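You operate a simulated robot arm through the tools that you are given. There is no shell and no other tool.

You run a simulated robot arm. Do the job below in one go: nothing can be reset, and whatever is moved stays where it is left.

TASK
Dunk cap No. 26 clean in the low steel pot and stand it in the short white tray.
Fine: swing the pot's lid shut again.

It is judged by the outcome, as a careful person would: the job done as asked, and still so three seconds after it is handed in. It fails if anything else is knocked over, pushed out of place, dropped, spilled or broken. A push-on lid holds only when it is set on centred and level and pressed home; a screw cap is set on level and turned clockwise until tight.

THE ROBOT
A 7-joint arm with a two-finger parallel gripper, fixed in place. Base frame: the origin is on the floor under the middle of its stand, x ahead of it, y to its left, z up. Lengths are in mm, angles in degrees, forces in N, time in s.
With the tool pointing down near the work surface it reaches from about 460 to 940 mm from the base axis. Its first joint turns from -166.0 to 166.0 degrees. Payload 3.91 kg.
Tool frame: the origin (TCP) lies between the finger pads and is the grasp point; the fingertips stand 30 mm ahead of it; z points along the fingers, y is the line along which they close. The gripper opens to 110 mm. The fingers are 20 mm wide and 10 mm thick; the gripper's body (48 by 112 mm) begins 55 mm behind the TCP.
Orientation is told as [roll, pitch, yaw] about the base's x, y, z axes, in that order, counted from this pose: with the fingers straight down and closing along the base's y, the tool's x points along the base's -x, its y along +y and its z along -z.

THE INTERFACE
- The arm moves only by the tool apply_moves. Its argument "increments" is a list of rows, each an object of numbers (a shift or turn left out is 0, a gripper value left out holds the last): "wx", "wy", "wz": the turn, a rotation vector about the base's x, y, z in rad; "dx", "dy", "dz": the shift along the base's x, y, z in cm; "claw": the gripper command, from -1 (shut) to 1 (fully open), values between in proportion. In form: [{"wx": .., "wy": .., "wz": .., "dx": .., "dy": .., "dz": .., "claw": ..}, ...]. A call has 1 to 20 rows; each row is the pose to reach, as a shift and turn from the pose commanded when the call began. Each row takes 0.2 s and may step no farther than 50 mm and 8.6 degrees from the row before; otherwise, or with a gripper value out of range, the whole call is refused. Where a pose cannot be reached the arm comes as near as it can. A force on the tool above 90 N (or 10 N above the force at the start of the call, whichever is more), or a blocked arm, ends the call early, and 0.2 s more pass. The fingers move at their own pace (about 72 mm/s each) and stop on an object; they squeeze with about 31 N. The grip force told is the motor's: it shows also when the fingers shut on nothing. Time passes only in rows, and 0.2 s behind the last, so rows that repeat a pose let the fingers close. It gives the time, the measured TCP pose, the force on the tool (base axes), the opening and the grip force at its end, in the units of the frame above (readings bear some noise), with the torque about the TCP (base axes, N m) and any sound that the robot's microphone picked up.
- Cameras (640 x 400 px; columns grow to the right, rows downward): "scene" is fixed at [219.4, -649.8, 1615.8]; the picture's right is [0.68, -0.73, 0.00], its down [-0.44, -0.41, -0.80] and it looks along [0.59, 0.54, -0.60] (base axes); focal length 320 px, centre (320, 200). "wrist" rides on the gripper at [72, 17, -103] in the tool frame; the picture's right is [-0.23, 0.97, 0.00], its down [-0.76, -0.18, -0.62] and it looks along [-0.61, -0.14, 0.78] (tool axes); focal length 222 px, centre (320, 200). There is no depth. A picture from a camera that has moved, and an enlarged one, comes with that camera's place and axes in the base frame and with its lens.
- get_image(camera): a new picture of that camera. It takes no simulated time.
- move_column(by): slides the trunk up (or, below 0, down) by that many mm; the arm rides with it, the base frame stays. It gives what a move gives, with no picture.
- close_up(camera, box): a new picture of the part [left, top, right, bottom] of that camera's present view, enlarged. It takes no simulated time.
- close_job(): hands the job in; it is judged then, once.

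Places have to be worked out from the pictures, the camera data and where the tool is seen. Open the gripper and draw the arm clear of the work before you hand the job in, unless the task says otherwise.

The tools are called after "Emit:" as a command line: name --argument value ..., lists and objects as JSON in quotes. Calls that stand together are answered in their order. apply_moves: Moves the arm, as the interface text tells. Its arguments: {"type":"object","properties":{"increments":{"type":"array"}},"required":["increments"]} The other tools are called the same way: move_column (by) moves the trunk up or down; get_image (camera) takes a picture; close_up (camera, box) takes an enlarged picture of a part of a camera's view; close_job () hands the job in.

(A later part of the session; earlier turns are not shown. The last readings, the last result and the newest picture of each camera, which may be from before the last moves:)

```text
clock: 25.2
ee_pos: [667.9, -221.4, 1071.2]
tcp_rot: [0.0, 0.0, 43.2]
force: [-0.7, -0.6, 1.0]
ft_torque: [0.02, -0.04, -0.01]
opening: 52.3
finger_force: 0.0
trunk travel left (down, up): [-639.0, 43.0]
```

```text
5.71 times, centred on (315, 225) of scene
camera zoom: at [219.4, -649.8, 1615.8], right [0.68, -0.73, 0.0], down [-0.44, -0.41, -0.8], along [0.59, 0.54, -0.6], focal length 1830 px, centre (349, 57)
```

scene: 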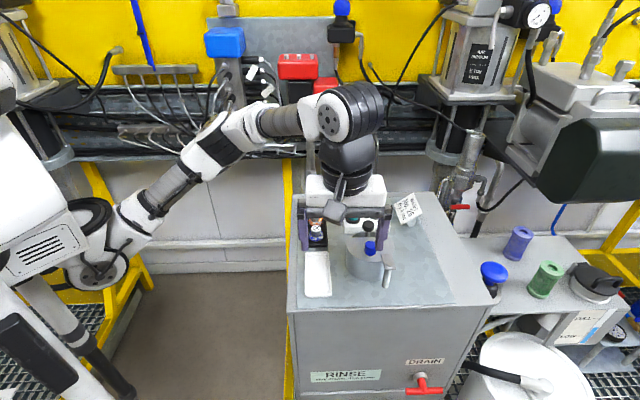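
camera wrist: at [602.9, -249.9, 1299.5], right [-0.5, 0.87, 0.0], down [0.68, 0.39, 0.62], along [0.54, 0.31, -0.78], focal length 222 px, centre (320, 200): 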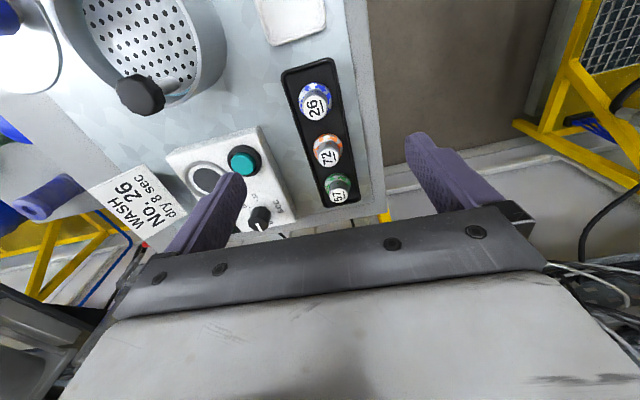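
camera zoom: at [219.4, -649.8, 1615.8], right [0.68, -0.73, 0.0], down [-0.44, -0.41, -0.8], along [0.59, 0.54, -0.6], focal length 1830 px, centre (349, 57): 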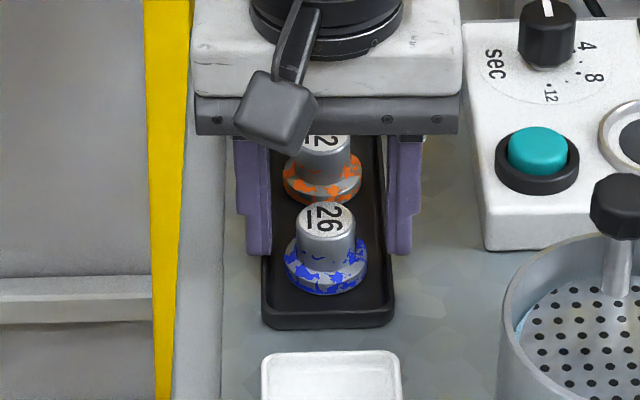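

The fingertips are about level with the top of the flange, so I'll raise 2 mm and close on the cylinder.

Emit:
apply_moves --increments '[{"dz": 0.2, "dx": -0.06, "dy": 0.1}, {"dz": 0.2, "dx": -0.06, "dy": 0.1, "claw": -1}, {"dz": 0.2, "dx": -0.06, "dy": 0.1}, {"dz": 0.2, "dx": -0.06, "dy": 0.1}, {"dz": 0.2, "dx": -0.06, "dy": 0.1}]'

Emit:
close_up --camera "wrist" --box '[220, 60, 420, 220]'

Emit:
close_up --camera "scene" --box '[280, 190, 350, 260]'

```text
clock: 26.4
ee_pos: [667.2, -220.6, 1073.9]
tcp_rot: [0.0, -0.1, 43.3]
force: [0.1, 0.2, 0.2]
ft_torque: [0.01, -0.05, -0.02]
opening: 25.7
finger_force: 31.9
trunk travel left (down, up): [-639.0, 43.0]
```

```text
2.50 times, centred on (320, 140) of wrist
camera zoom: at [602.1, -256.5, 1176.4], right [-0.5, 0.87, 0.0], down [0.68, 0.39, 0.62], along [0.54, 0.31, -0.78], focal length 555 px, centre (320, 350)
```

zoom: 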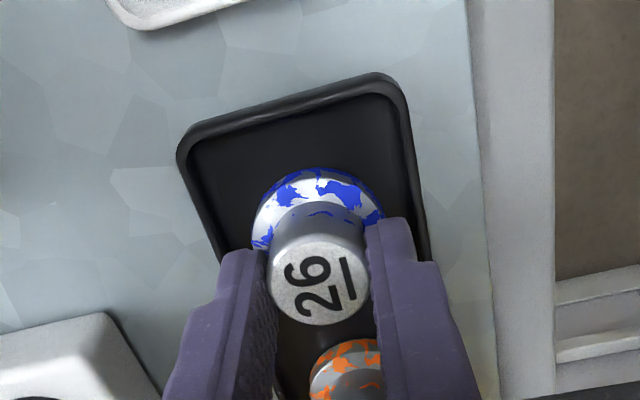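

```text
5.71 times, centred on (315, 225) of scene
camera zoom: at [219.4, -649.8, 1615.8], right [0.68, -0.73, 0.0], down [-0.44, -0.41, -0.8], along [0.59, 0.54, -0.6], focal length 1830 px, centre (349, 57)
```

zoom: 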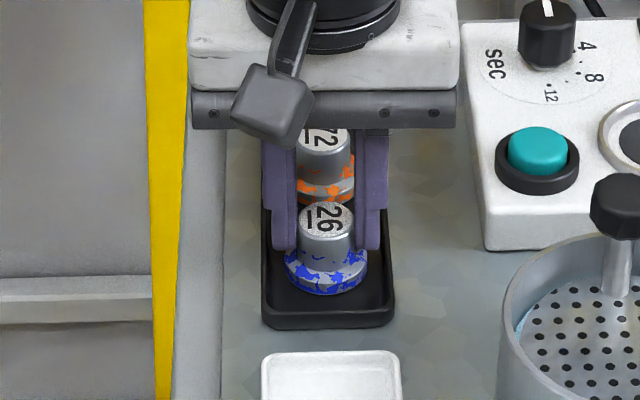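

Cap 26 is gripped at 25.7 mm opening. I'll lift it straight up out of the rack and check the hold.

Emit:
apply_moves --increments '[{"dz": 0.5}, {"dz": 1.5}, {"dz": 3}, {"dz": 5}, {"dz": 8}, {"dz": 11}, {"dz": 13}, {"dz": 13}]'

Emit:
get_image --camera "scene"

Emit:
close_up --camera "wrist" --box '[220, 60, 420, 220]'

```text
clock: 28.2
ee_pos: [668.1, -220.4, 1201.5]
tcp_rot: [0.0, 0.0, 43.1]
force: [1.2, 0.7, 0.1]
ft_torque: [0.05, 0.0, 0.02]
opening: 0.0
finger_force: 30.8
trunk travel left (down, up): [-639.0, 43.0]
```

```text
taken
```

scene: 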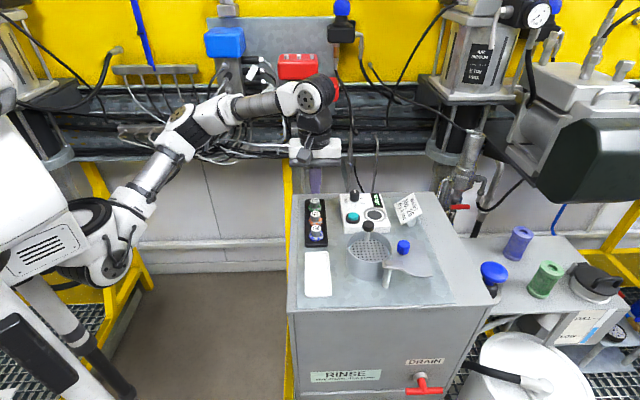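

```text
2.50 times, centred on (320, 140) of wrist
camera zoom: at [602.3, -255.8, 1304.2], right [-0.5, 0.87, 0.0], down [0.68, 0.39, 0.62], along [0.54, 0.31, -0.78], focal length 555 px, centre (320, 350)
```

zoom: 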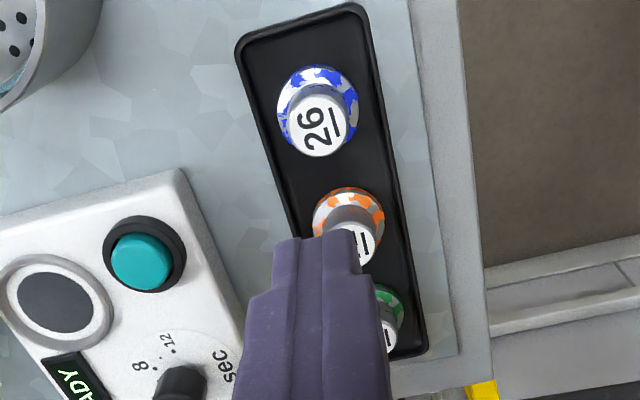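

The grip held only the top of the tapered cap and slid off; cap 26 is still standing in the rack. I'll open, go about 7 mm deeper so the fingers hold right above the flange, and grip again.

Emit:
apply_moves --increments '[{"dz": -2, "claw": -0.15}, {"dz": -5}, {"dz": -8}, {"dz": -10.5}, {"dz": -12}, {"dz": -13}, {"dz": -13.6}, {"dz": -13.6}]'

Emit:
close_up --camera "wrist" --box '[220, 60, 420, 220]'

Emit:
close_up --camera "scene" --box '[295, 205, 335, 245]'

```text
clock: 30.0
ee_pos: [666.7, -221.1, 1066.2]
tcp_rot: [0.0, 0.0, 43.1]
force: [0.8, 0.3, 0.8]
ft_torque: [0.09, -0.01, 0.01]
opening: 46.6
finger_force: 0.1
trunk travel left (down, up): [-639.0, 43.0]
```

```text
2.50 times, centred on (320, 140) of wrist
camera zoom: at [601.7, -256.2, 1169.1], right [-0.5, 0.87, 0.0], down [0.68, 0.39, 0.62], along [0.54, 0.31, -0.78], focal length 555 px, centre (320, 350)
```

zoom: 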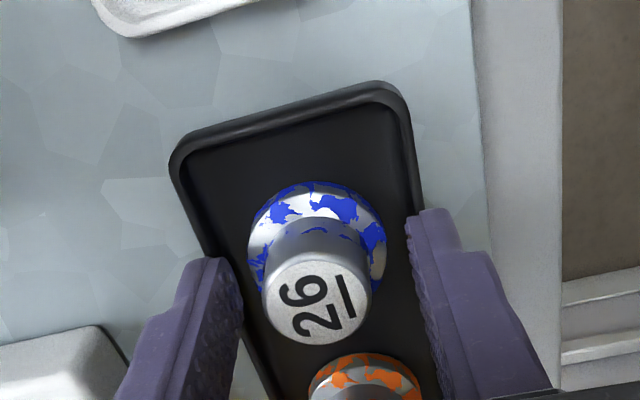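

```text
10.00 times, centred on (315, 225) of scene
camera zoom: at [219.4, -649.8, 1615.8], right [0.68, -0.73, 0.0], down [-0.44, -0.41, -0.8], along [0.59, 0.54, -0.6], focal length 3202 px, centre (370, -50)
```

zoom: 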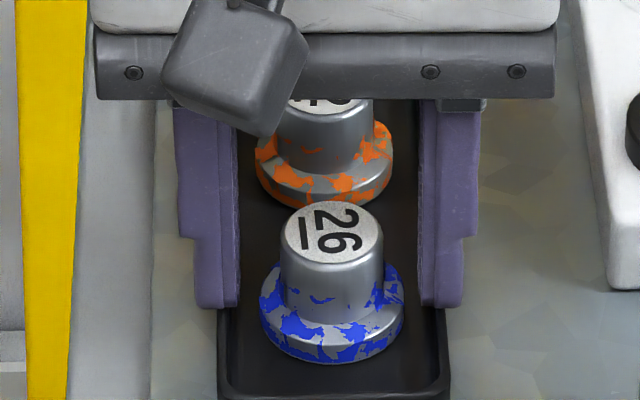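

The fingertips are still about 5 mm above the flange, so I'll go 3 mm lower, close, and wait for the grip to settle before a small, slow test lift.

Emit:
apply_moves --increments '[{"dz": -0.3}, {"dz": -0.3, "claw": -1}, {"dz": -0.3}, {"dz": -0.3}, {"dz": -0.3}, {"dz": -0.3}]'

Emit:
close_up --camera "wrist" --box '[220, 60, 420, 220]'

Emit:
close_up --camera "scene" --box '[295, 205, 335, 245]'

```text
clock: 31.4
ee_pos: [665.4, -220.3, 1067.2]
tcp_rot: [-0.3, -0.1, 43.2]
force: [-0.2, 1.2, 29.6]
ft_torque: [0.12, 0.11, 0.02]
opening: 25.5
finger_force: 31.0
trunk travel left (down, up): [-639.0, 43.0]
```

```text
2.50 times, centred on (320, 140) of wrist
camera zoom: at [600.0, -255.4, 1168.7], right [-0.5, 0.87, 0.0], down [0.67, 0.39, 0.62], along [0.54, 0.31, -0.78], focal length 555 px, centre (320, 350)
```

zoom: 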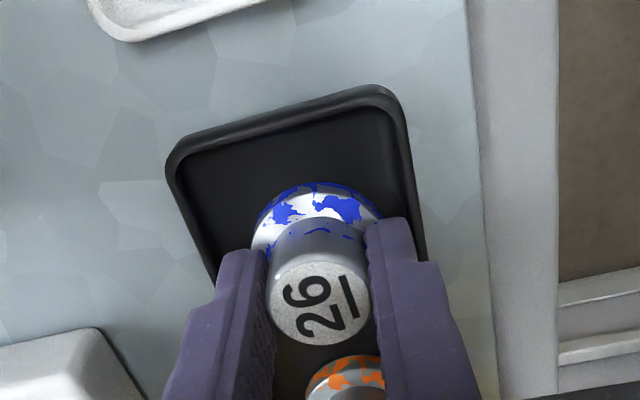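

```text
10.00 times, centred on (315, 225) of scene
camera zoom: at [219.4, -649.8, 1615.8], right [0.68, -0.73, 0.0], down [-0.44, -0.41, -0.8], along [0.59, 0.54, -0.6], focal length 3202 px, centre (370, -50)
```

zoom: 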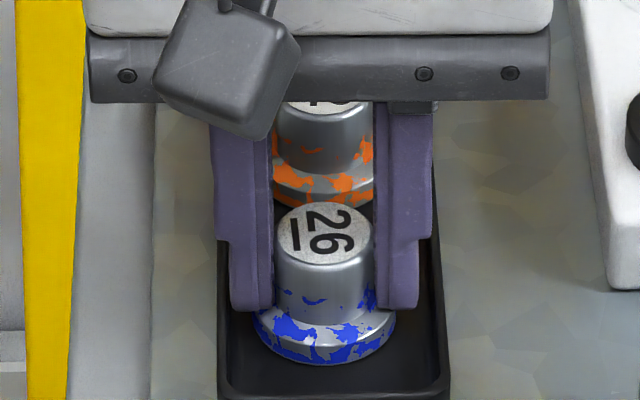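

The fingertips are pressing on the flange, with about 30 N upward. I'll ease up 3 mm to relieve that, then lift slowly a few more millimetres and read the opening.

Emit:
apply_moves --increments '[{"dz": 0.1}, {"dz": 0.2}, {"dz": 0.3}, {"dz": 0.35}, {"dz": 0.35}, {"dz": 0.35}]'

Emit:
apply_moves --increments '[{"dz": 0.1}, {"dz": 0.2}, {"dz": 0.3}, {"dz": 0.4}, {"dz": 0.5}, {"dz": 0.6}, {"dz": 0.6}]'

Emit:
close_up --camera "scene" --box '[295, 205, 335, 245]'

```text
clock: 32.8
ee_pos: [666.7, -219.9, 1067.0]
tcp_rot: [-0.1, 0.0, 43.2]
force: [0.2, 0.6, -0.3]
ft_torque: [0.0, -0.03, -0.03]
opening: 25.7
finger_force: 30.6
trunk travel left (down, up): [-639.0, 43.0]
```

```text
clock: 34.4
ee_pos: [667.5, -220.3, 1073.5]
tcp_rot: [0.0, 0.0, 43.3]
force: [-0.3, -0.2, -0.9]
ft_torque: [0.0, -0.01, 0.01]
opening: 25.7
finger_force: 31.2
trunk travel left (down, up): [-639.0, 43.0]
```

```text
10.00 times, centred on (315, 225) of scene
camera zoom: at [219.4, -649.8, 1615.8], right [0.68, -0.73, 0.0], down [-0.44, -0.41, -0.8], along [0.59, 0.54, -0.6], focal length 3202 px, centre (370, -50)
```

zoom: 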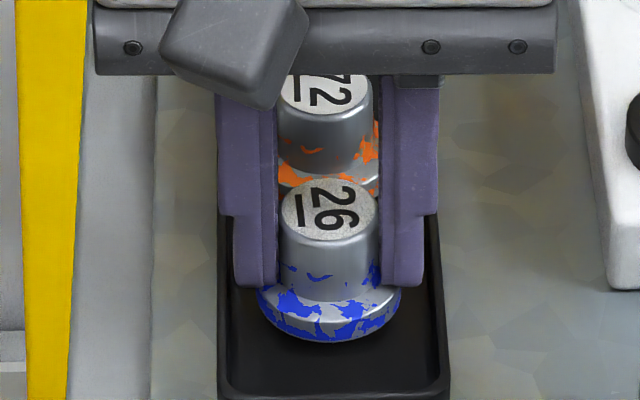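

The cap is coming up with the fingers, held right above the flange. I'll continue the lift gently.

Emit:
apply_moves --increments '[{"dz": 0.5}, {"dz": 1.0}, {"dz": 1.7}, {"dz": 2.5}, {"dz": 3.3}, {"dz": 4.2}, {"dz": 5.2}, {"dz": 6.2}, {"dz": 7.2}, {"dz": 8.2}, {"dz": 9.2}, {"dz": 10.2}, {"dz": 11.0}, {"dz": 11.6}, {"dz": 12.0}, {"dz": 12.0}]'

Emit:
get_image --camera "scene"

Emit:
close_up --camera "wrist" --box '[220, 60, 420, 220]'

```text
clock: 37.8
ee_pos: [666.1, -221.2, 1193.8]
tcp_rot: [0.0, 0.0, 43.1]
force: [0.7, 0.1, -0.6]
ft_torque: [0.02, 0.0, -0.01]
opening: 25.7
finger_force: 31.0
trunk travel left (down, up): [-639.0, 43.0]
```

```text
taken
```

scene: 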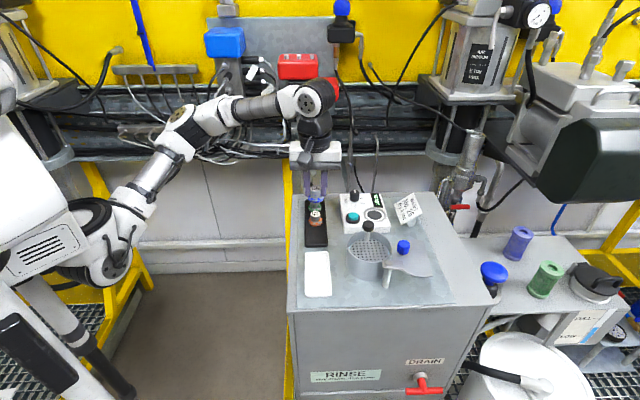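

```text
2.50 times, centred on (320, 140) of wrist
camera zoom: at [601.7, -256.9, 1297.0], right [-0.5, 0.87, 0.0], down [0.68, 0.39, 0.62], along [0.54, 0.31, -0.78], focal length 555 px, centre (320, 350)
```

zoom: 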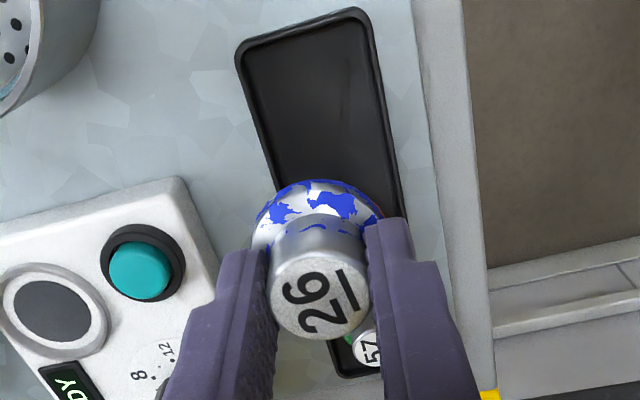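

The cap is held well. I'll carry it slowly over to the pot, aiming for about (673, -382), the basket centre away from the stem.

Emit:
apply_moves --increments '[{"dx": 0.02, "dy": -0.6}, {"dx": 0.05, "dy": -1.6}, {"dx": 0.1, "dy": -3.0}, {"dx": 0.15, "dy": -4.5}, {"dx": 0.2, "dy": -6.0}, {"dx": 0.25, "dy": -7.5}, {"dx": 0.3, "dy": -9.0}, {"dx": 0.35, "dy": -10.5}, {"dx": 0.4, "dy": -12.0}, {"dx": 0.5, "dy": -13.5}, {"dx": 0.55, "dy": -14.8}, {"dx": 0.6, "dy": -15.7}, {"dx": 0.6, "dy": -16.2}, {"dx": 0.6, "dy": -16.2}, {"dx": 0.6, "dy": -16.2}]'

Emit:
close_up --camera "scene" --box '[330, 190, 430, 280]'

Emit:
get_image --camera "wrist"

```text
clock: 41.0
ee_pos: [673.8, -382.3, 1193.6]
tcp_rot: [0.0, 0.0, 43.2]
force: [-0.4, -0.1, -1.3]
ft_torque: [-0.01, 0.02, 0.02]
opening: 25.5
finger_force: 30.7
trunk travel left (down, up): [-639.0, 43.0]
```

```text
4.44 times, centred on (380, 235) of scene
camera zoom: at [219.4, -649.8, 1615.8], right [0.68, -0.73, 0.0], down [-0.44, -0.41, -0.8], along [0.59, 0.54, -0.6], focal length 1423 px, centre (53, 44)
```

zoom: 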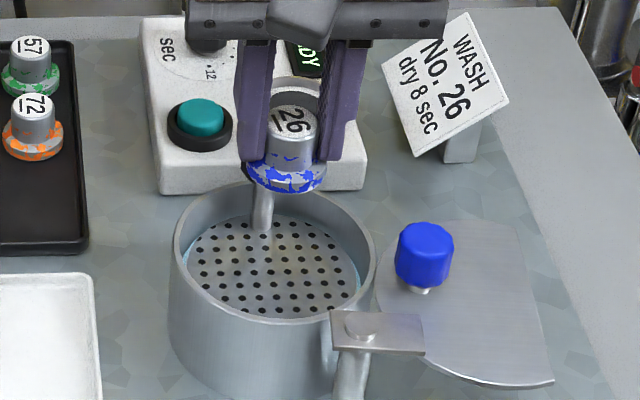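

```text
taken
camera wrist: at [608.0, -418.4, 1296.5], right [-0.5, 0.87, 0.0], down [0.68, 0.39, 0.62], along [0.54, 0.31, -0.78], focal length 222 px, centre (320, 200)
```

wrist: 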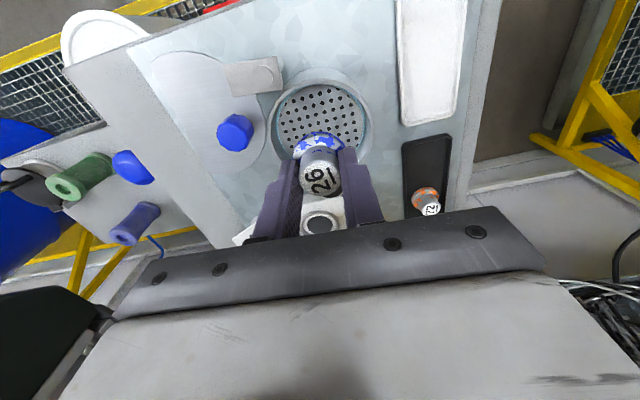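

Emit:
close_up --camera "wrist" --box '[250, 50, 410, 180]'

```text
3.08 times, centred on (330, 115) of wrist
camera zoom: at [608.0, -418.4, 1296.5], right [-0.5, 0.87, 0.0], down [0.68, 0.39, 0.62], along [0.54, 0.31, -0.78], focal length 684 px, centre (289, 462)
```

zoom: 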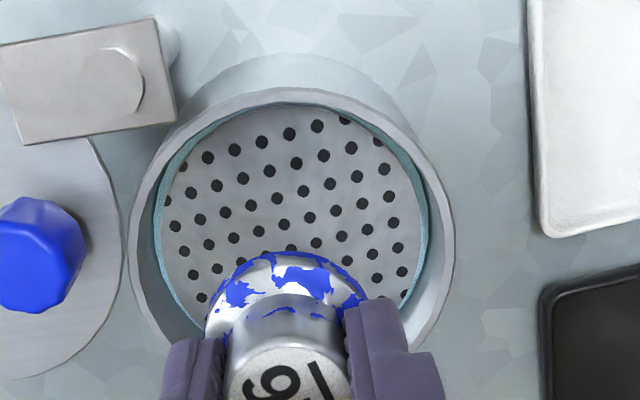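

The cap sits about 10 mm on the near side of the basket centre, well clear of the stem. I'll lower it to just above the plate.

Emit:
apply_moves --increments '[{"dz": -1}, {"dz": -2.2}, {"dz": -3.4}, {"dz": -4.6}, {"dz": -5.6}, {"dz": -6.4}, {"dz": -6.8}, {"dz": -6.8}]'

Emit:
close_up --camera "scene" --box '[335, 205, 405, 275]'

Emit:
close_up --camera "wrist" --box '[220, 60, 420, 220]'

```text
clock: 42.8
ee_pos: [672.4, -382.4, 1123.6]
tcp_rot: [0.0, -0.1, 43.2]
force: [0.4, 0.4, -1.5]
ft_torque: [-0.02, -0.02, 0.0]
opening: 25.4
finger_force: 31.0
trunk travel left (down, up): [-639.0, 43.0]
```

```text
5.71 times, centred on (370, 240) of scene
camera zoom: at [219.4, -649.8, 1615.8], right [0.68, -0.73, 0.0], down [-0.44, -0.41, -0.8], along [0.59, 0.54, -0.6], focal length 1830 px, centre (34, -29)
```

zoom: 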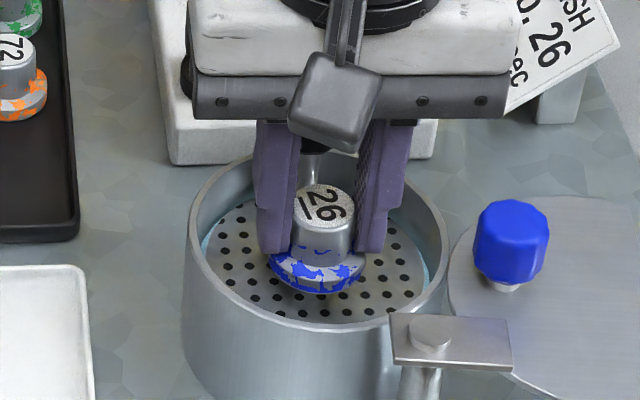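

```text
2.50 times, centred on (320, 140) of wrist
camera zoom: at [607.4, -418.7, 1228.2], right [-0.5, 0.87, 0.0], down [0.68, 0.39, 0.62], along [0.54, 0.31, -0.78], focal length 555 px, centre (320, 350)
```

zoom: 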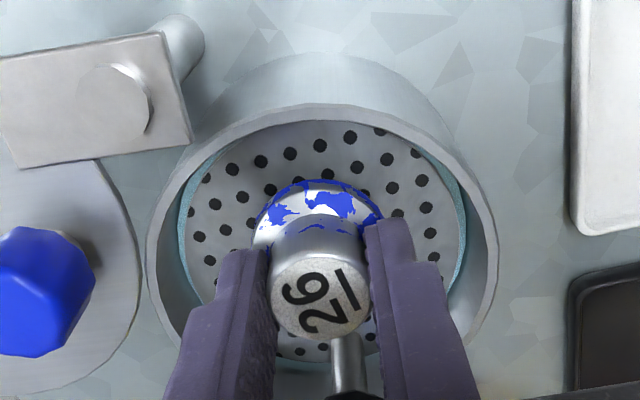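

The cap is centred over the plate, a few millimetres above it. I'll go down in small steps until I feel contact.

Emit:
apply_moves --increments '[{"dz": -0.1}, {"dz": -0.2}, {"dz": -0.3}, {"dz": -0.3}]'

Emit:
apply_moves --increments '[{"dz": -0.1}, {"dz": -0.2}, {"dz": -0.2}]'

Emit:
close_up --camera "scene" --box '[345, 220, 395, 270]'

```text
clock: 43.8
ee_pos: [672.7, -382.5, 1122.5]
tcp_rot: [0.0, 0.0, 43.3]
force: [0.0, 0.0, -1.9]
ft_torque: [0.01, -0.01, 0.01]
opening: 25.3
finger_force: 31.0
trunk travel left (down, up): [-639.0, 43.0]
```

```text
clock: 44.6
ee_pos: [672.5, -382.9, 1121.0]
tcp_rot: [0.0, 0.1, 43.3]
force: [0.1, -0.3, -0.4]
ft_torque: [0.02, -0.01, 0.04]
opening: 25.2
finger_force: 31.1
trunk travel left (down, up): [-639.0, 43.0]
```

```text
8.00 times, centred on (370, 245) of scene
camera zoom: at [219.4, -649.8, 1615.8], right [0.68, -0.73, 0.0], down [-0.44, -0.41, -0.8], along [0.59, 0.54, -0.6], focal length 2562 px, centre (-80, -160)
```

zoom: 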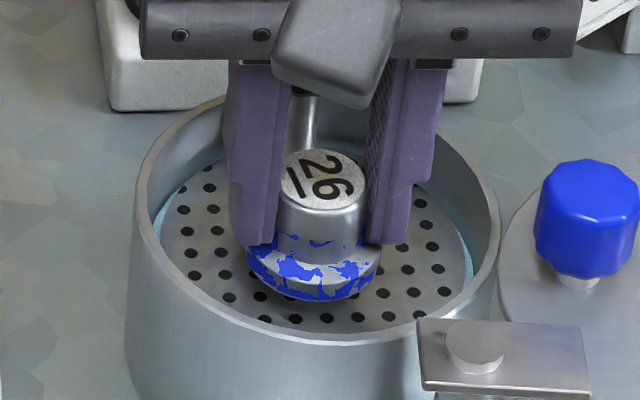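

Emit:
apply_moves --increments '[{"dz": -0.1}, {"dz": -0.2}, {"dz": -0.2}]'

Emit:
close_up --camera "scene" --box '[345, 220, 395, 270]'

```text
clock: 45.4
ee_pos: [674.1, -381.5, 1118.7]
tcp_rot: [0.0, 0.1, 43.2]
force: [-0.2, -0.2, -1.2]
ft_torque: [-0.01, 0.02, 0.03]
opening: 25.5
finger_force: 31.8
trunk travel left (down, up): [-639.0, 43.0]
```

```text
8.00 times, centred on (370, 245) of scene
camera zoom: at [219.4, -649.8, 1615.8], right [0.68, -0.73, 0.0], down [-0.44, -0.41, -0.8], along [0.59, 0.54, -0.6], focal length 2562 px, centre (-80, -160)
```

zoom: 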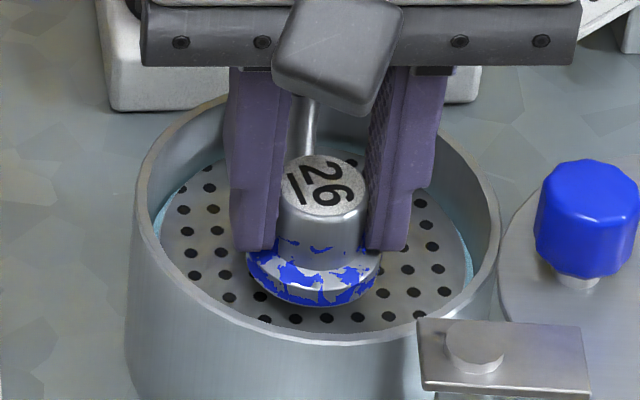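

There's no contact yet, so I continue down in small steps.

Emit:
apply_moves --increments '[{"dz": -0.1}, {"dz": -0.2}, {"dz": -0.3}, {"dz": -0.3}]'

Emit:
apply_moves --increments '[{"dz": -0.1}, {"dz": -0.2}, {"dz": -0.2}]'

Emit:
close_up --camera "scene" --box '[345, 220, 395, 270]'

```text
clock: 46.4
ee_pos: [673.9, -383.2, 1115.8]
tcp_rot: [0.0, 0.0, 43.3]
force: [-0.4, 0.0, -1.6]
ft_torque: [-0.03, -0.01, 0.01]
opening: 25.6
finger_force: 31.0
trunk travel left (down, up): [-639.0, 43.0]
```

```text
clock: 47.2
ee_pos: [672.9, -381.9, 1114.7]
tcp_rot: [0.0, 0.0, 43.1]
force: [0.2, 0.2, -0.3]
ft_torque: [-0.01, -0.02, -0.02]
opening: 25.5
finger_force: 31.1
trunk travel left (down, up): [-639.0, 43.0]
```

```text
8.00 times, centred on (370, 245) of scene
camera zoom: at [219.4, -649.8, 1615.8], right [0.68, -0.73, 0.0], down [-0.44, -0.41, -0.8], along [0.59, 0.54, -0.6], focal length 2562 px, centre (-80, -160)
```

zoom: 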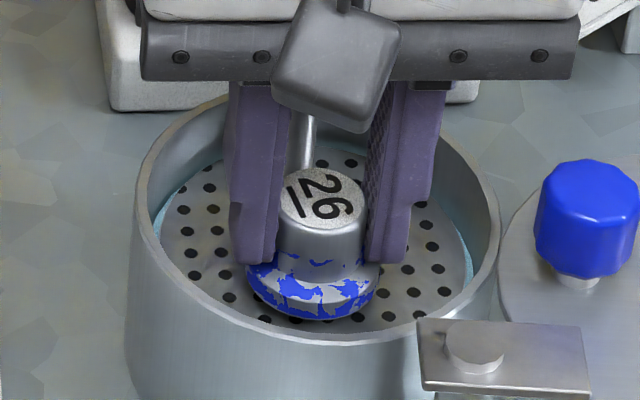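

Emit:
apply_moves --increments '[{"dz": -0.1}, {"dz": -0.2}, {"dz": -0.3}, {"dz": -0.3}]'

Emit:
apply_moves --increments '[{"dz": -0.1}, {"dz": -0.2}, {"dz": -0.2}]'

Emit:
close_up --camera "scene" --box '[345, 220, 395, 270]'

```text
clock: 48.2
ee_pos: [674.1, -382.3, 1110.4]
tcp_rot: [0.0, 0.0, 43.2]
force: [-0.2, 0.0, -1.3]
ft_torque: [0.03, -0.01, 0.03]
opening: 25.4
finger_force: 31.0
trunk travel left (down, up): [-639.0, 43.0]
```

```text
clock: 49.0
ee_pos: [672.7, -382.9, 1109.1]
tcp_rot: [0.0, 0.0, 43.2]
force: [-0.9, -0.4, -1.5]
ft_torque: [0.0, 0.01, 0.01]
opening: 25.5
finger_force: 30.9
trunk travel left (down, up): [-639.0, 43.0]
```

```text
8.00 times, centred on (370, 245) of scene
camera zoom: at [219.4, -649.8, 1615.8], right [0.68, -0.73, 0.0], down [-0.44, -0.41, -0.8], along [0.59, 0.54, -0.6], focal length 2562 px, centre (-80, -160)
```

zoom: 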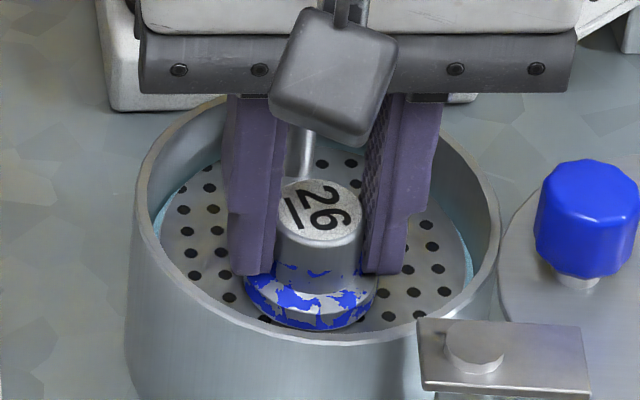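

Emit:
close_up --camera "wrist" --box '[220, 60, 420, 220]'

Emit:
close_up --camera "scene" --box '[335, 205, 405, 275]'

```text
2.50 times, centred on (320, 140) of wrist
camera zoom: at [607.8, -418.5, 1211.7], right [-0.5, 0.87, 0.0], down [0.68, 0.39, 0.62], along [0.54, 0.31, -0.78], focal length 555 px, centre (320, 350)
```

zoom: 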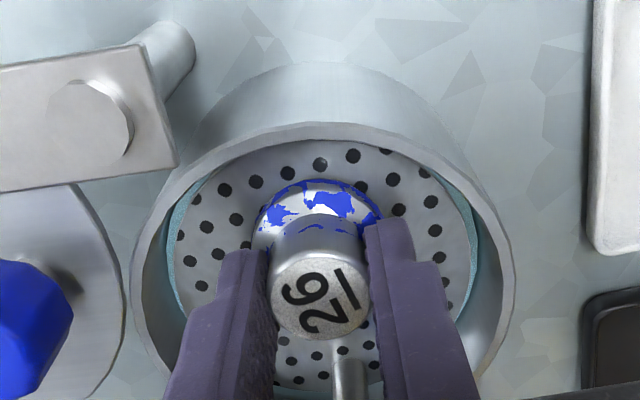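

```text
5.71 times, centred on (370, 240) of scene
camera zoom: at [219.4, -649.8, 1615.8], right [0.68, -0.73, 0.0], down [-0.44, -0.41, -0.8], along [0.59, 0.54, -0.6], focal length 1830 px, centre (34, -29)
```

zoom: 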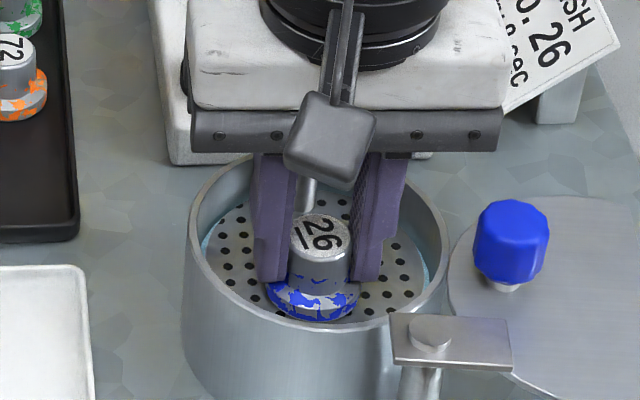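

The wrist and scene views together now put the plate lower (z≈1062) and the pot centre near (688, -371), so the cap is too far toward the near edge. I'll shift it about 14 mm toward the centre before lowering further.

Emit:
apply_moves --increments '[{"dz": 0.2}, {"dx": 0.4, "dy": 0.3, "dz": 0.2}, {"dx": 0.8, "dy": 0.6, "dz": 0.2}, {"dx": 1.1, "dy": 0.85, "dz": 0.2}, {"dx": 1.1, "dy": 0.85, "dz": 0.2}]'

Emit:
close_up --camera "wrist" --box '[220, 60, 420, 220]'

Emit:
close_up --camera "scene" --box '[335, 205, 405, 275]'

```text
clock: 50.2
ee_pos: [684.2, -374.0, 1110.2]
tcp_rot: [-0.1, 0.0, 43.3]
force: [0.2, 0.3, -1.1]
ft_torque: [-0.04, 0.0, -0.02]
opening: 25.8
finger_force: 30.7
trunk travel left (down, up): [-639.0, 43.0]
```

```text
2.50 times, centred on (320, 140) of wrist
camera zoom: at [619.1, -409.9, 1213.7], right [-0.5, 0.87, 0.0], down [0.68, 0.39, 0.62], along [0.54, 0.31, -0.78], focal length 555 px, centre (320, 350)
```

zoom: 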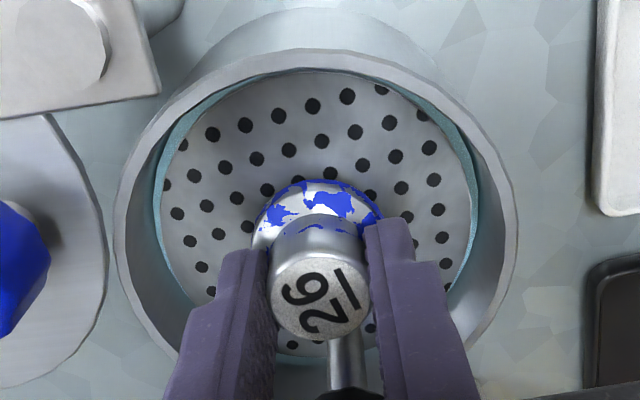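

```text
5.71 times, centred on (370, 240) of scene
camera zoom: at [219.4, -649.8, 1615.8], right [0.68, -0.73, 0.0], down [-0.44, -0.41, -0.8], along [0.59, 0.54, -0.6], focal length 1830 px, centre (34, -29)
```

zoom: 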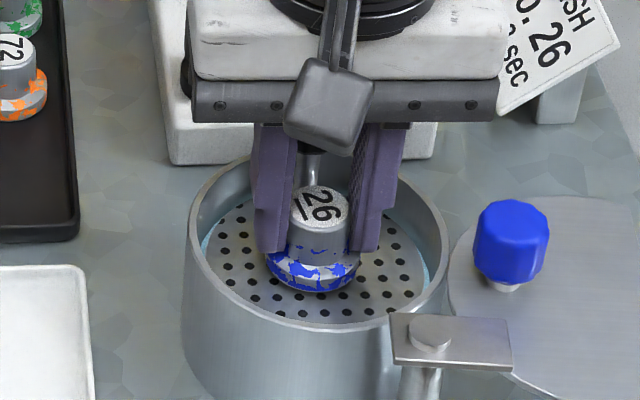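

The cap is now over the middle of the plate and almost touching it. I'll lower in small steps, checking for contact.

Emit:
apply_moves --increments '[{"dz": -0.1}, {"dz": -0.2}, {"dz": -0.2}]'

Emit:
apply_moves --increments '[{"dz": -0.1}, {"dz": -0.2}, {"dz": -0.2}]'

Emit:
apply_moves --increments '[{"dz": -0.1}, {"dz": -0.2}, {"dz": -0.2}]'

Emit:
close_up --camera "scene" --box '[335, 205, 405, 275]'

```text
clock: 51.0
ee_pos: [684.1, -373.5, 1108.1]
tcp_rot: [0.0, 0.0, 43.2]
force: [-0.9, 0.6, -0.2]
ft_torque: [0.0, 0.01, -0.02]
opening: 25.2
finger_force: 30.8
trunk travel left (down, up): [-639.0, 43.0]
```

```text
clock: 51.8
ee_pos: [682.9, -375.3, 1107.1]
tcp_rot: [0.0, 0.0, 43.2]
force: [0.2, -0.3, 1.5]
ft_torque: [-0.04, -0.04, 0.02]
opening: 25.3
finger_force: 31.1
trunk travel left (down, up): [-639.0, 43.0]
```

```text
clock: 52.6
ee_pos: [684.5, -373.2, 1105.7]
tcp_rot: [0.0, 0.0, 43.2]
force: [-1.5, 0.2, 1.1]
ft_torque: [0.01, 0.0, -0.03]
opening: 25.5
finger_force: 30.4
trunk travel left (down, up): [-639.0, 43.0]
```

```text
5.71 times, centred on (370, 240) of scene
camera zoom: at [219.4, -649.8, 1615.8], right [0.68, -0.73, 0.0], down [-0.44, -0.41, -0.8], along [0.59, 0.54, -0.6], focal length 1830 px, centre (34, -29)
```

zoom: 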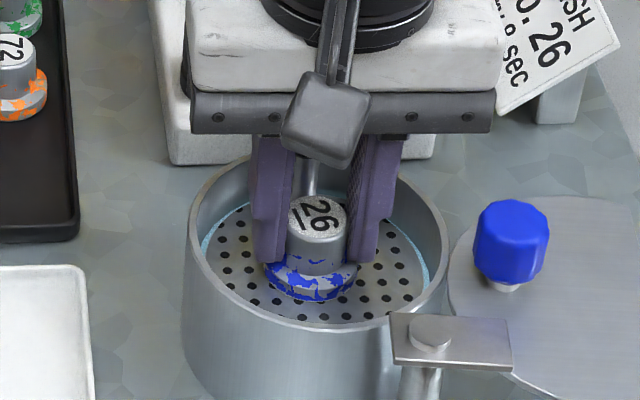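

Contact: the spring-loaded plate pushes back softly with a net force of about 2.5 N. I'll rise 2.5 mm so the cap rests lightly, then open the fingers to release it upright on the plate.

Emit:
apply_moves --increments '[{"dz": 0.1}, {"dz": 0.2}, {"dz": 0.2}, {"dz": 0.2, "claw": -0.4}, {"dz": 0.2, "claw": -0.25}, {"dz": 0.2, "claw": -0.2}, {"dz": 0.2, "claw": -0.2}]'

Emit:
close_up --camera "scene" --box '[335, 205, 405, 275]'

Emit:
close_up --camera "wrist" --box '[220, 60, 420, 220]'

```text
clock: 54.2
ee_pos: [683.2, -374.8, 1106.1]
tcp_rot: [0.0, 0.0, 43.3]
force: [-0.3, -0.1, -0.3]
ft_torque: [-0.03, -0.02, 0.02]
opening: 43.9
finger_force: 0.1
trunk travel left (down, up): [-639.0, 43.0]
```

```text
5.71 times, centred on (370, 240) of scene
camera zoom: at [219.4, -649.8, 1615.8], right [0.68, -0.73, 0.0], down [-0.44, -0.41, -0.8], along [0.59, 0.54, -0.6], focal length 1830 px, centre (34, -29)
```

zoom: 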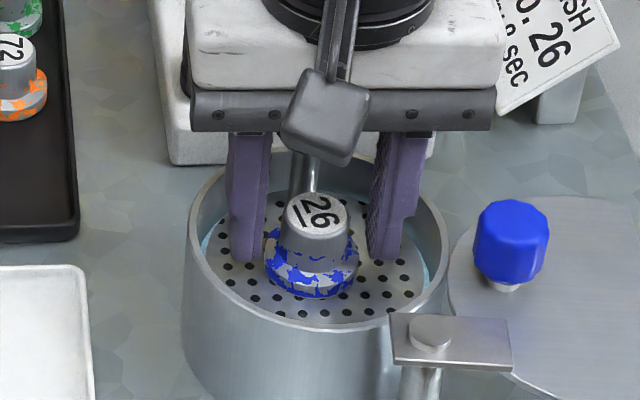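

```text
2.50 times, centred on (320, 140) of wrist
camera zoom: at [618.6, -409.7, 1209.4], right [-0.5, 0.87, 0.0], down [0.68, 0.39, 0.62], along [0.54, 0.31, -0.78], focal length 555 px, centre (320, 350)
```

zoom: 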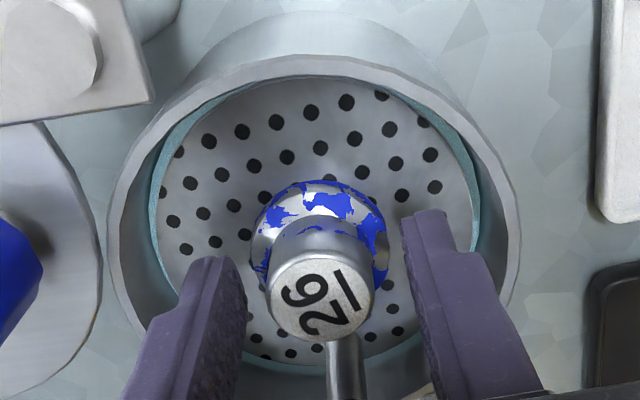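

Cap 26 is standing upright on the perforated plate. I'll raise the open fingers straight up, then move over the black basket knob.

Emit:
apply_moves --increments '[{"dz": 0.5}, {"dz": 1.5}, {"dz": 3}, {"dz": 5}, {"dz": 8}, {"dz": 10}, {"dx": 1.4, "dy": 1.4, "dz": 11, "claw": -1}, {"dx": 2.8, "dy": 2.8, "dz": 11}, {"dx": 2.8, "dy": 2.8, "dz": 11}]'

Emit:
get_image --camera "wrist"

Emit:
close_up --camera "wrist" --box '[220, 40, 420, 200]'

Emit:
close_up --camera "scene" --box '[335, 205, 405, 275]'

```text
clock: 56.2
ee_pos: [712.8, -344.7, 1217.1]
tcp_rot: [-0.1, 0.1, 43.1]
force: [0.4, -0.3, 0.5]
ft_torque: [-0.01, 0.03, -0.03]
opening: 0.0
finger_force: 31.5
trunk travel left (down, up): [-639.0, 43.0]
```

```text
taken
camera wrist: at [647.2, -380.5, 1320.7], right [-0.5, 0.87, 0.0], down [0.68, 0.39, 0.62], along [0.54, 0.31, -0.78], focal length 222 px, centre (320, 200)
```

wrist: 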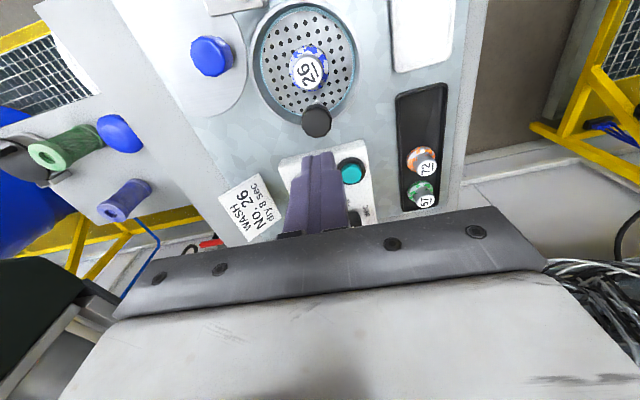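

```text
2.50 times, centred on (320, 120) of wrist
camera zoom: at [647.2, -380.5, 1320.7], right [-0.5, 0.87, 0.0], down [0.68, 0.39, 0.62], along [0.54, 0.31, -0.78], focal length 555 px, centre (320, 400)
```

zoom: 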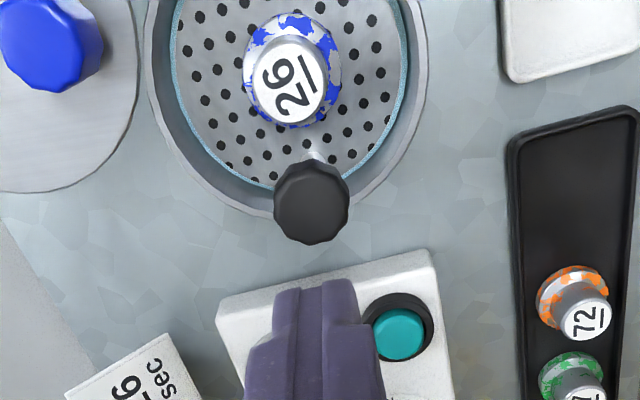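

```text
5.71 times, centred on (370, 240) of scene
camera zoom: at [219.4, -649.8, 1615.8], right [0.68, -0.73, 0.0], down [-0.44, -0.41, -0.8], along [0.59, 0.54, -0.6], focal length 1830 px, centre (34, -29)
```

zoom: 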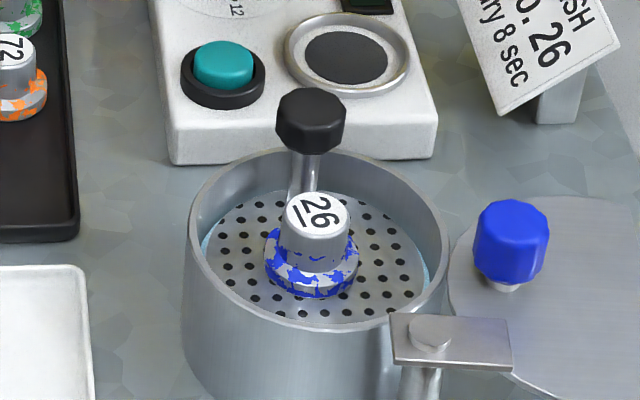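

The cap stands steady. The black knob's top is about (-2, -5) mm from the tool axis; I'll correct and descend with closed fingers to just above it.

Emit:
apply_moves --increments '[{"dx": -0.16, "dy": -0.46, "dz": -1}, {"dx": -0.16, "dy": -0.46, "dz": -3}, {"dx": -0.16, "dy": -0.46, "dz": -5}, {"dx": -0.16, "dy": -0.46, "dz": -5}]'

Emit:
close_up --camera "wrist" --box '[220, 40, 420, 200]'

Emit:
close_up --camera "scene" --box '[335, 195, 415, 265]'

```text
clock: 57.2
ee_pos: [711.0, -350.6, 1168.2]
tcp_rot: [0.0, 0.0, 43.2]
force: [-0.5, 0.2, -1.5]
ft_torque: [-0.02, 0.0, 0.02]
opening: 0.0
finger_force: 31.3
trunk travel left (down, up): [-639.0, 43.0]
```

```text
2.50 times, centred on (320, 120) of wrist
camera zoom: at [644.3, -386.3, 1270.7], right [-0.5, 0.87, 0.0], down [0.68, 0.39, 0.62], along [0.54, 0.31, -0.78], focal length 555 px, centre (320, 400)
```

zoom: 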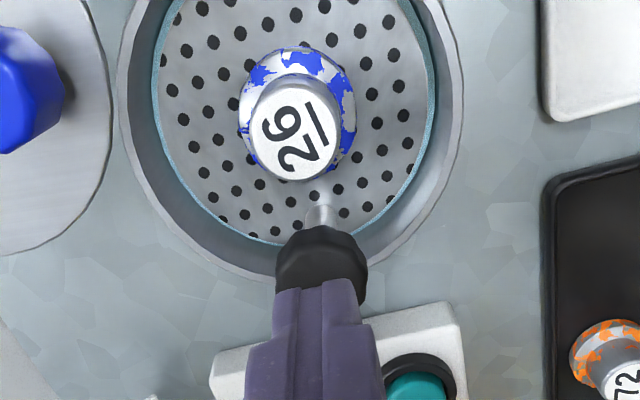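

```text
5.71 times, centred on (375, 230) of scene
camera zoom: at [219.4, -649.8, 1615.8], right [0.68, -0.73, 0.0], down [-0.44, -0.41, -0.8], along [0.59, 0.54, -0.6], focal length 1830 px, centre (6, 29)
```

zoom: 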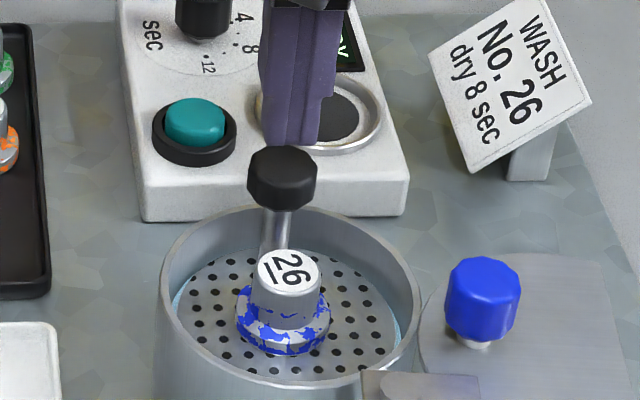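

The closed fingertips are over the black knob, about 10 mm above it. I'll press down gently and watch the force and the plate.

Emit:
apply_moves --increments '[{"dx": -0.08, "dy": 0.08, "dz": -0.5}, {"dx": -0.08, "dy": 0.08, "dz": -0.9}, {"dx": -0.08, "dy": 0.08, "dz": -1.2}, {"dx": -0.08, "dy": 0.08, "dz": -1.5}, {"dx": -0.08, "dy": 0.08, "dz": -1.8}, {"dx": -0.08, "dy": 0.08, "dz": -1.8}]'

Emit:
close_up --camera "scene" --box '[335, 195, 415, 265]'

Emit:
close_up --camera "wrist" --box '[220, 40, 420, 200]'

```text
clock: 58.6
ee_pos: [709.5, -351.1, 1149.4]
tcp_rot: [0.0, 0.0, 43.2]
force: [-0.8, -0.7, 0.9]
ft_torque: [0.0, 0.0, -0.02]
opening: 0.1
finger_force: 30.7
trunk travel left (down, up): [-639.0, 43.0]
```

```text
5.71 times, centred on (375, 230) of scene
camera zoom: at [219.4, -649.8, 1615.8], right [0.68, -0.73, 0.0], down [-0.44, -0.41, -0.8], along [0.59, 0.54, -0.6], focal length 1830 px, centre (6, 29)
```

zoom: 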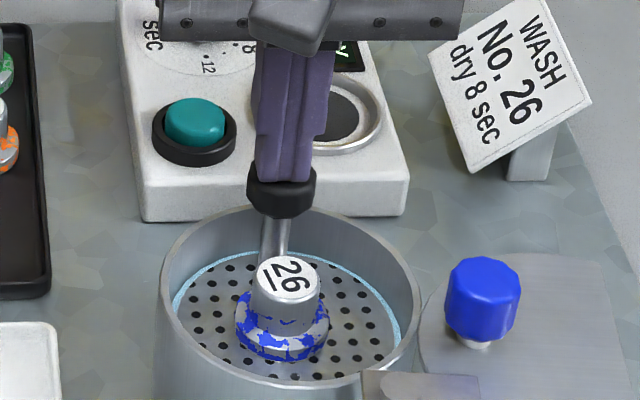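

```text
2.50 times, centred on (320, 120) of wrist
camera zoom: at [643.8, -385.2, 1251.3], right [-0.5, 0.87, 0.0], down [0.68, 0.39, 0.62], along [0.54, 0.31, -0.78], focal length 555 px, centre (320, 400)
```

zoom: 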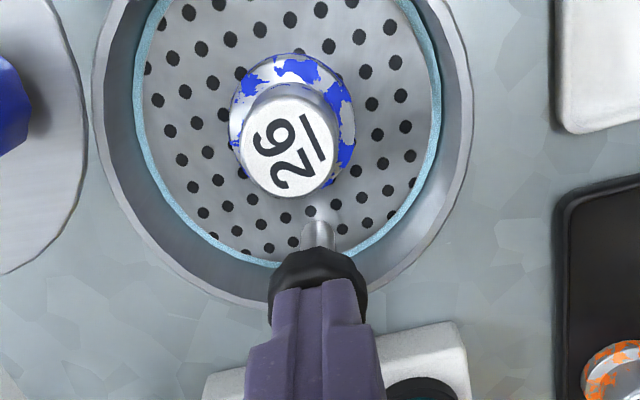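

The plate is going down smoothly with the knob. I'll continue the press a further 15 mm.

Emit:
apply_moves --increments '[{"dz": -0.3}, {"dz": -0.6}, {"dz": -0.9}, {"dz": -1.2}, {"dz": -1.5}, {"dz": -1.5}]'

Emit:
close_up --camera "scene" --box '[335, 195, 415, 265]'

Emit:
close_up --camera "wrist" --box '[220, 40, 420, 200]'

```text
clock: 60.0
ee_pos: [709.8, -349.4, 1134.7]
tcp_rot: [0.0, 0.1, 43.2]
force: [-1.8, -0.8, 2.7]
ft_torque: [-0.01, 0.05, 0.03]
opening: 0.2
finger_force: 30.9
trunk travel left (down, up): [-639.0, 43.0]
```

```text
5.71 times, centred on (375, 230) of scene
camera zoom: at [219.4, -649.8, 1615.8], right [0.68, -0.73, 0.0], down [-0.44, -0.41, -0.8], along [0.59, 0.54, -0.6], focal length 1830 px, centre (6, 29)
```

zoom: 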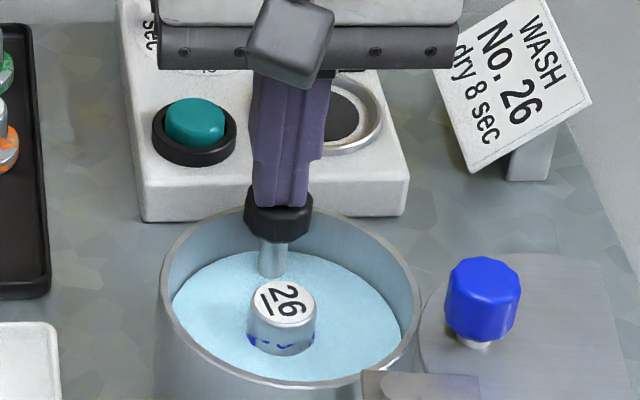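

```text
2.50 times, centred on (320, 120) of wrist
camera zoom: at [644.2, -385.0, 1237.4], right [-0.5, 0.87, 0.0], down [0.68, 0.39, 0.62], along [0.54, 0.31, -0.78], focal length 555 px, centre (320, 400)
```

zoom: 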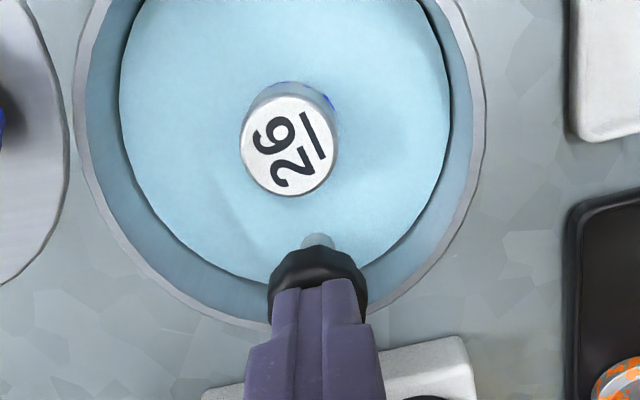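

The flange is under the liquid, with some blue marks still just above the surface. I'll press another 12 mm and hold.

Emit:
apply_moves --increments '[{"dz": -0.3}, {"dz": -0.6}, {"dz": -0.9}, {"dz": -1.2}, {"dz": -1.2}, {"dz": -1.2}]'

Emit:
close_up --camera "scene" --box '[335, 195, 415, 265]'

Emit:
close_up --camera "wrist" --box '[220, 40, 420, 200]'

```text
clock: 61.4
ee_pos: [710.6, -350.0, 1122.4]
tcp_rot: [0.0, 0.0, 43.2]
force: [0.3, -2.2, 3.9]
ft_torque: [-0.01, 0.0, 0.0]
opening: 0.2
finger_force: 31.0
trunk travel left (down, up): [-639.0, 43.0]
```

```text
5.71 times, centred on (375, 230) of scene
camera zoom: at [219.4, -649.8, 1615.8], right [0.68, -0.73, 0.0], down [-0.44, -0.41, -0.8], along [0.59, 0.54, -0.6], focal length 1830 px, centre (6, 29)
```

zoom: 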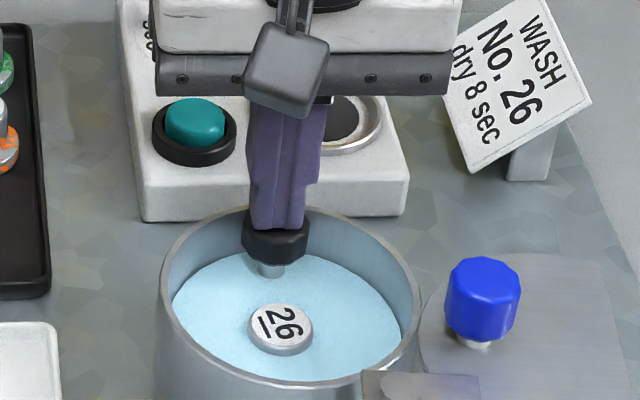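

```text
2.50 times, centred on (320, 120) of wrist
camera zoom: at [644.4, -384.7, 1224.3], right [-0.5, 0.87, 0.0], down [0.68, 0.39, 0.62], along [0.54, 0.31, -0.78], focal length 555 px, centre (320, 400)
```

zoom: 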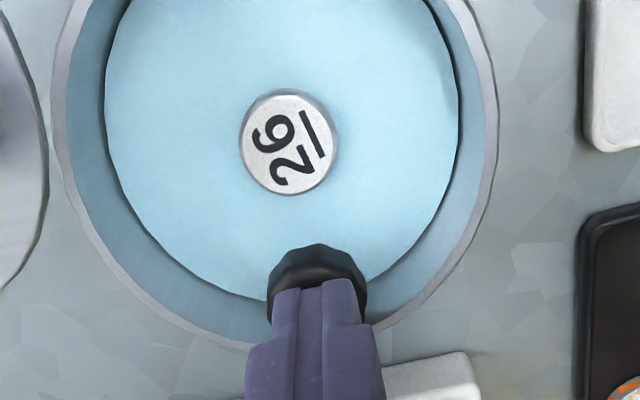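

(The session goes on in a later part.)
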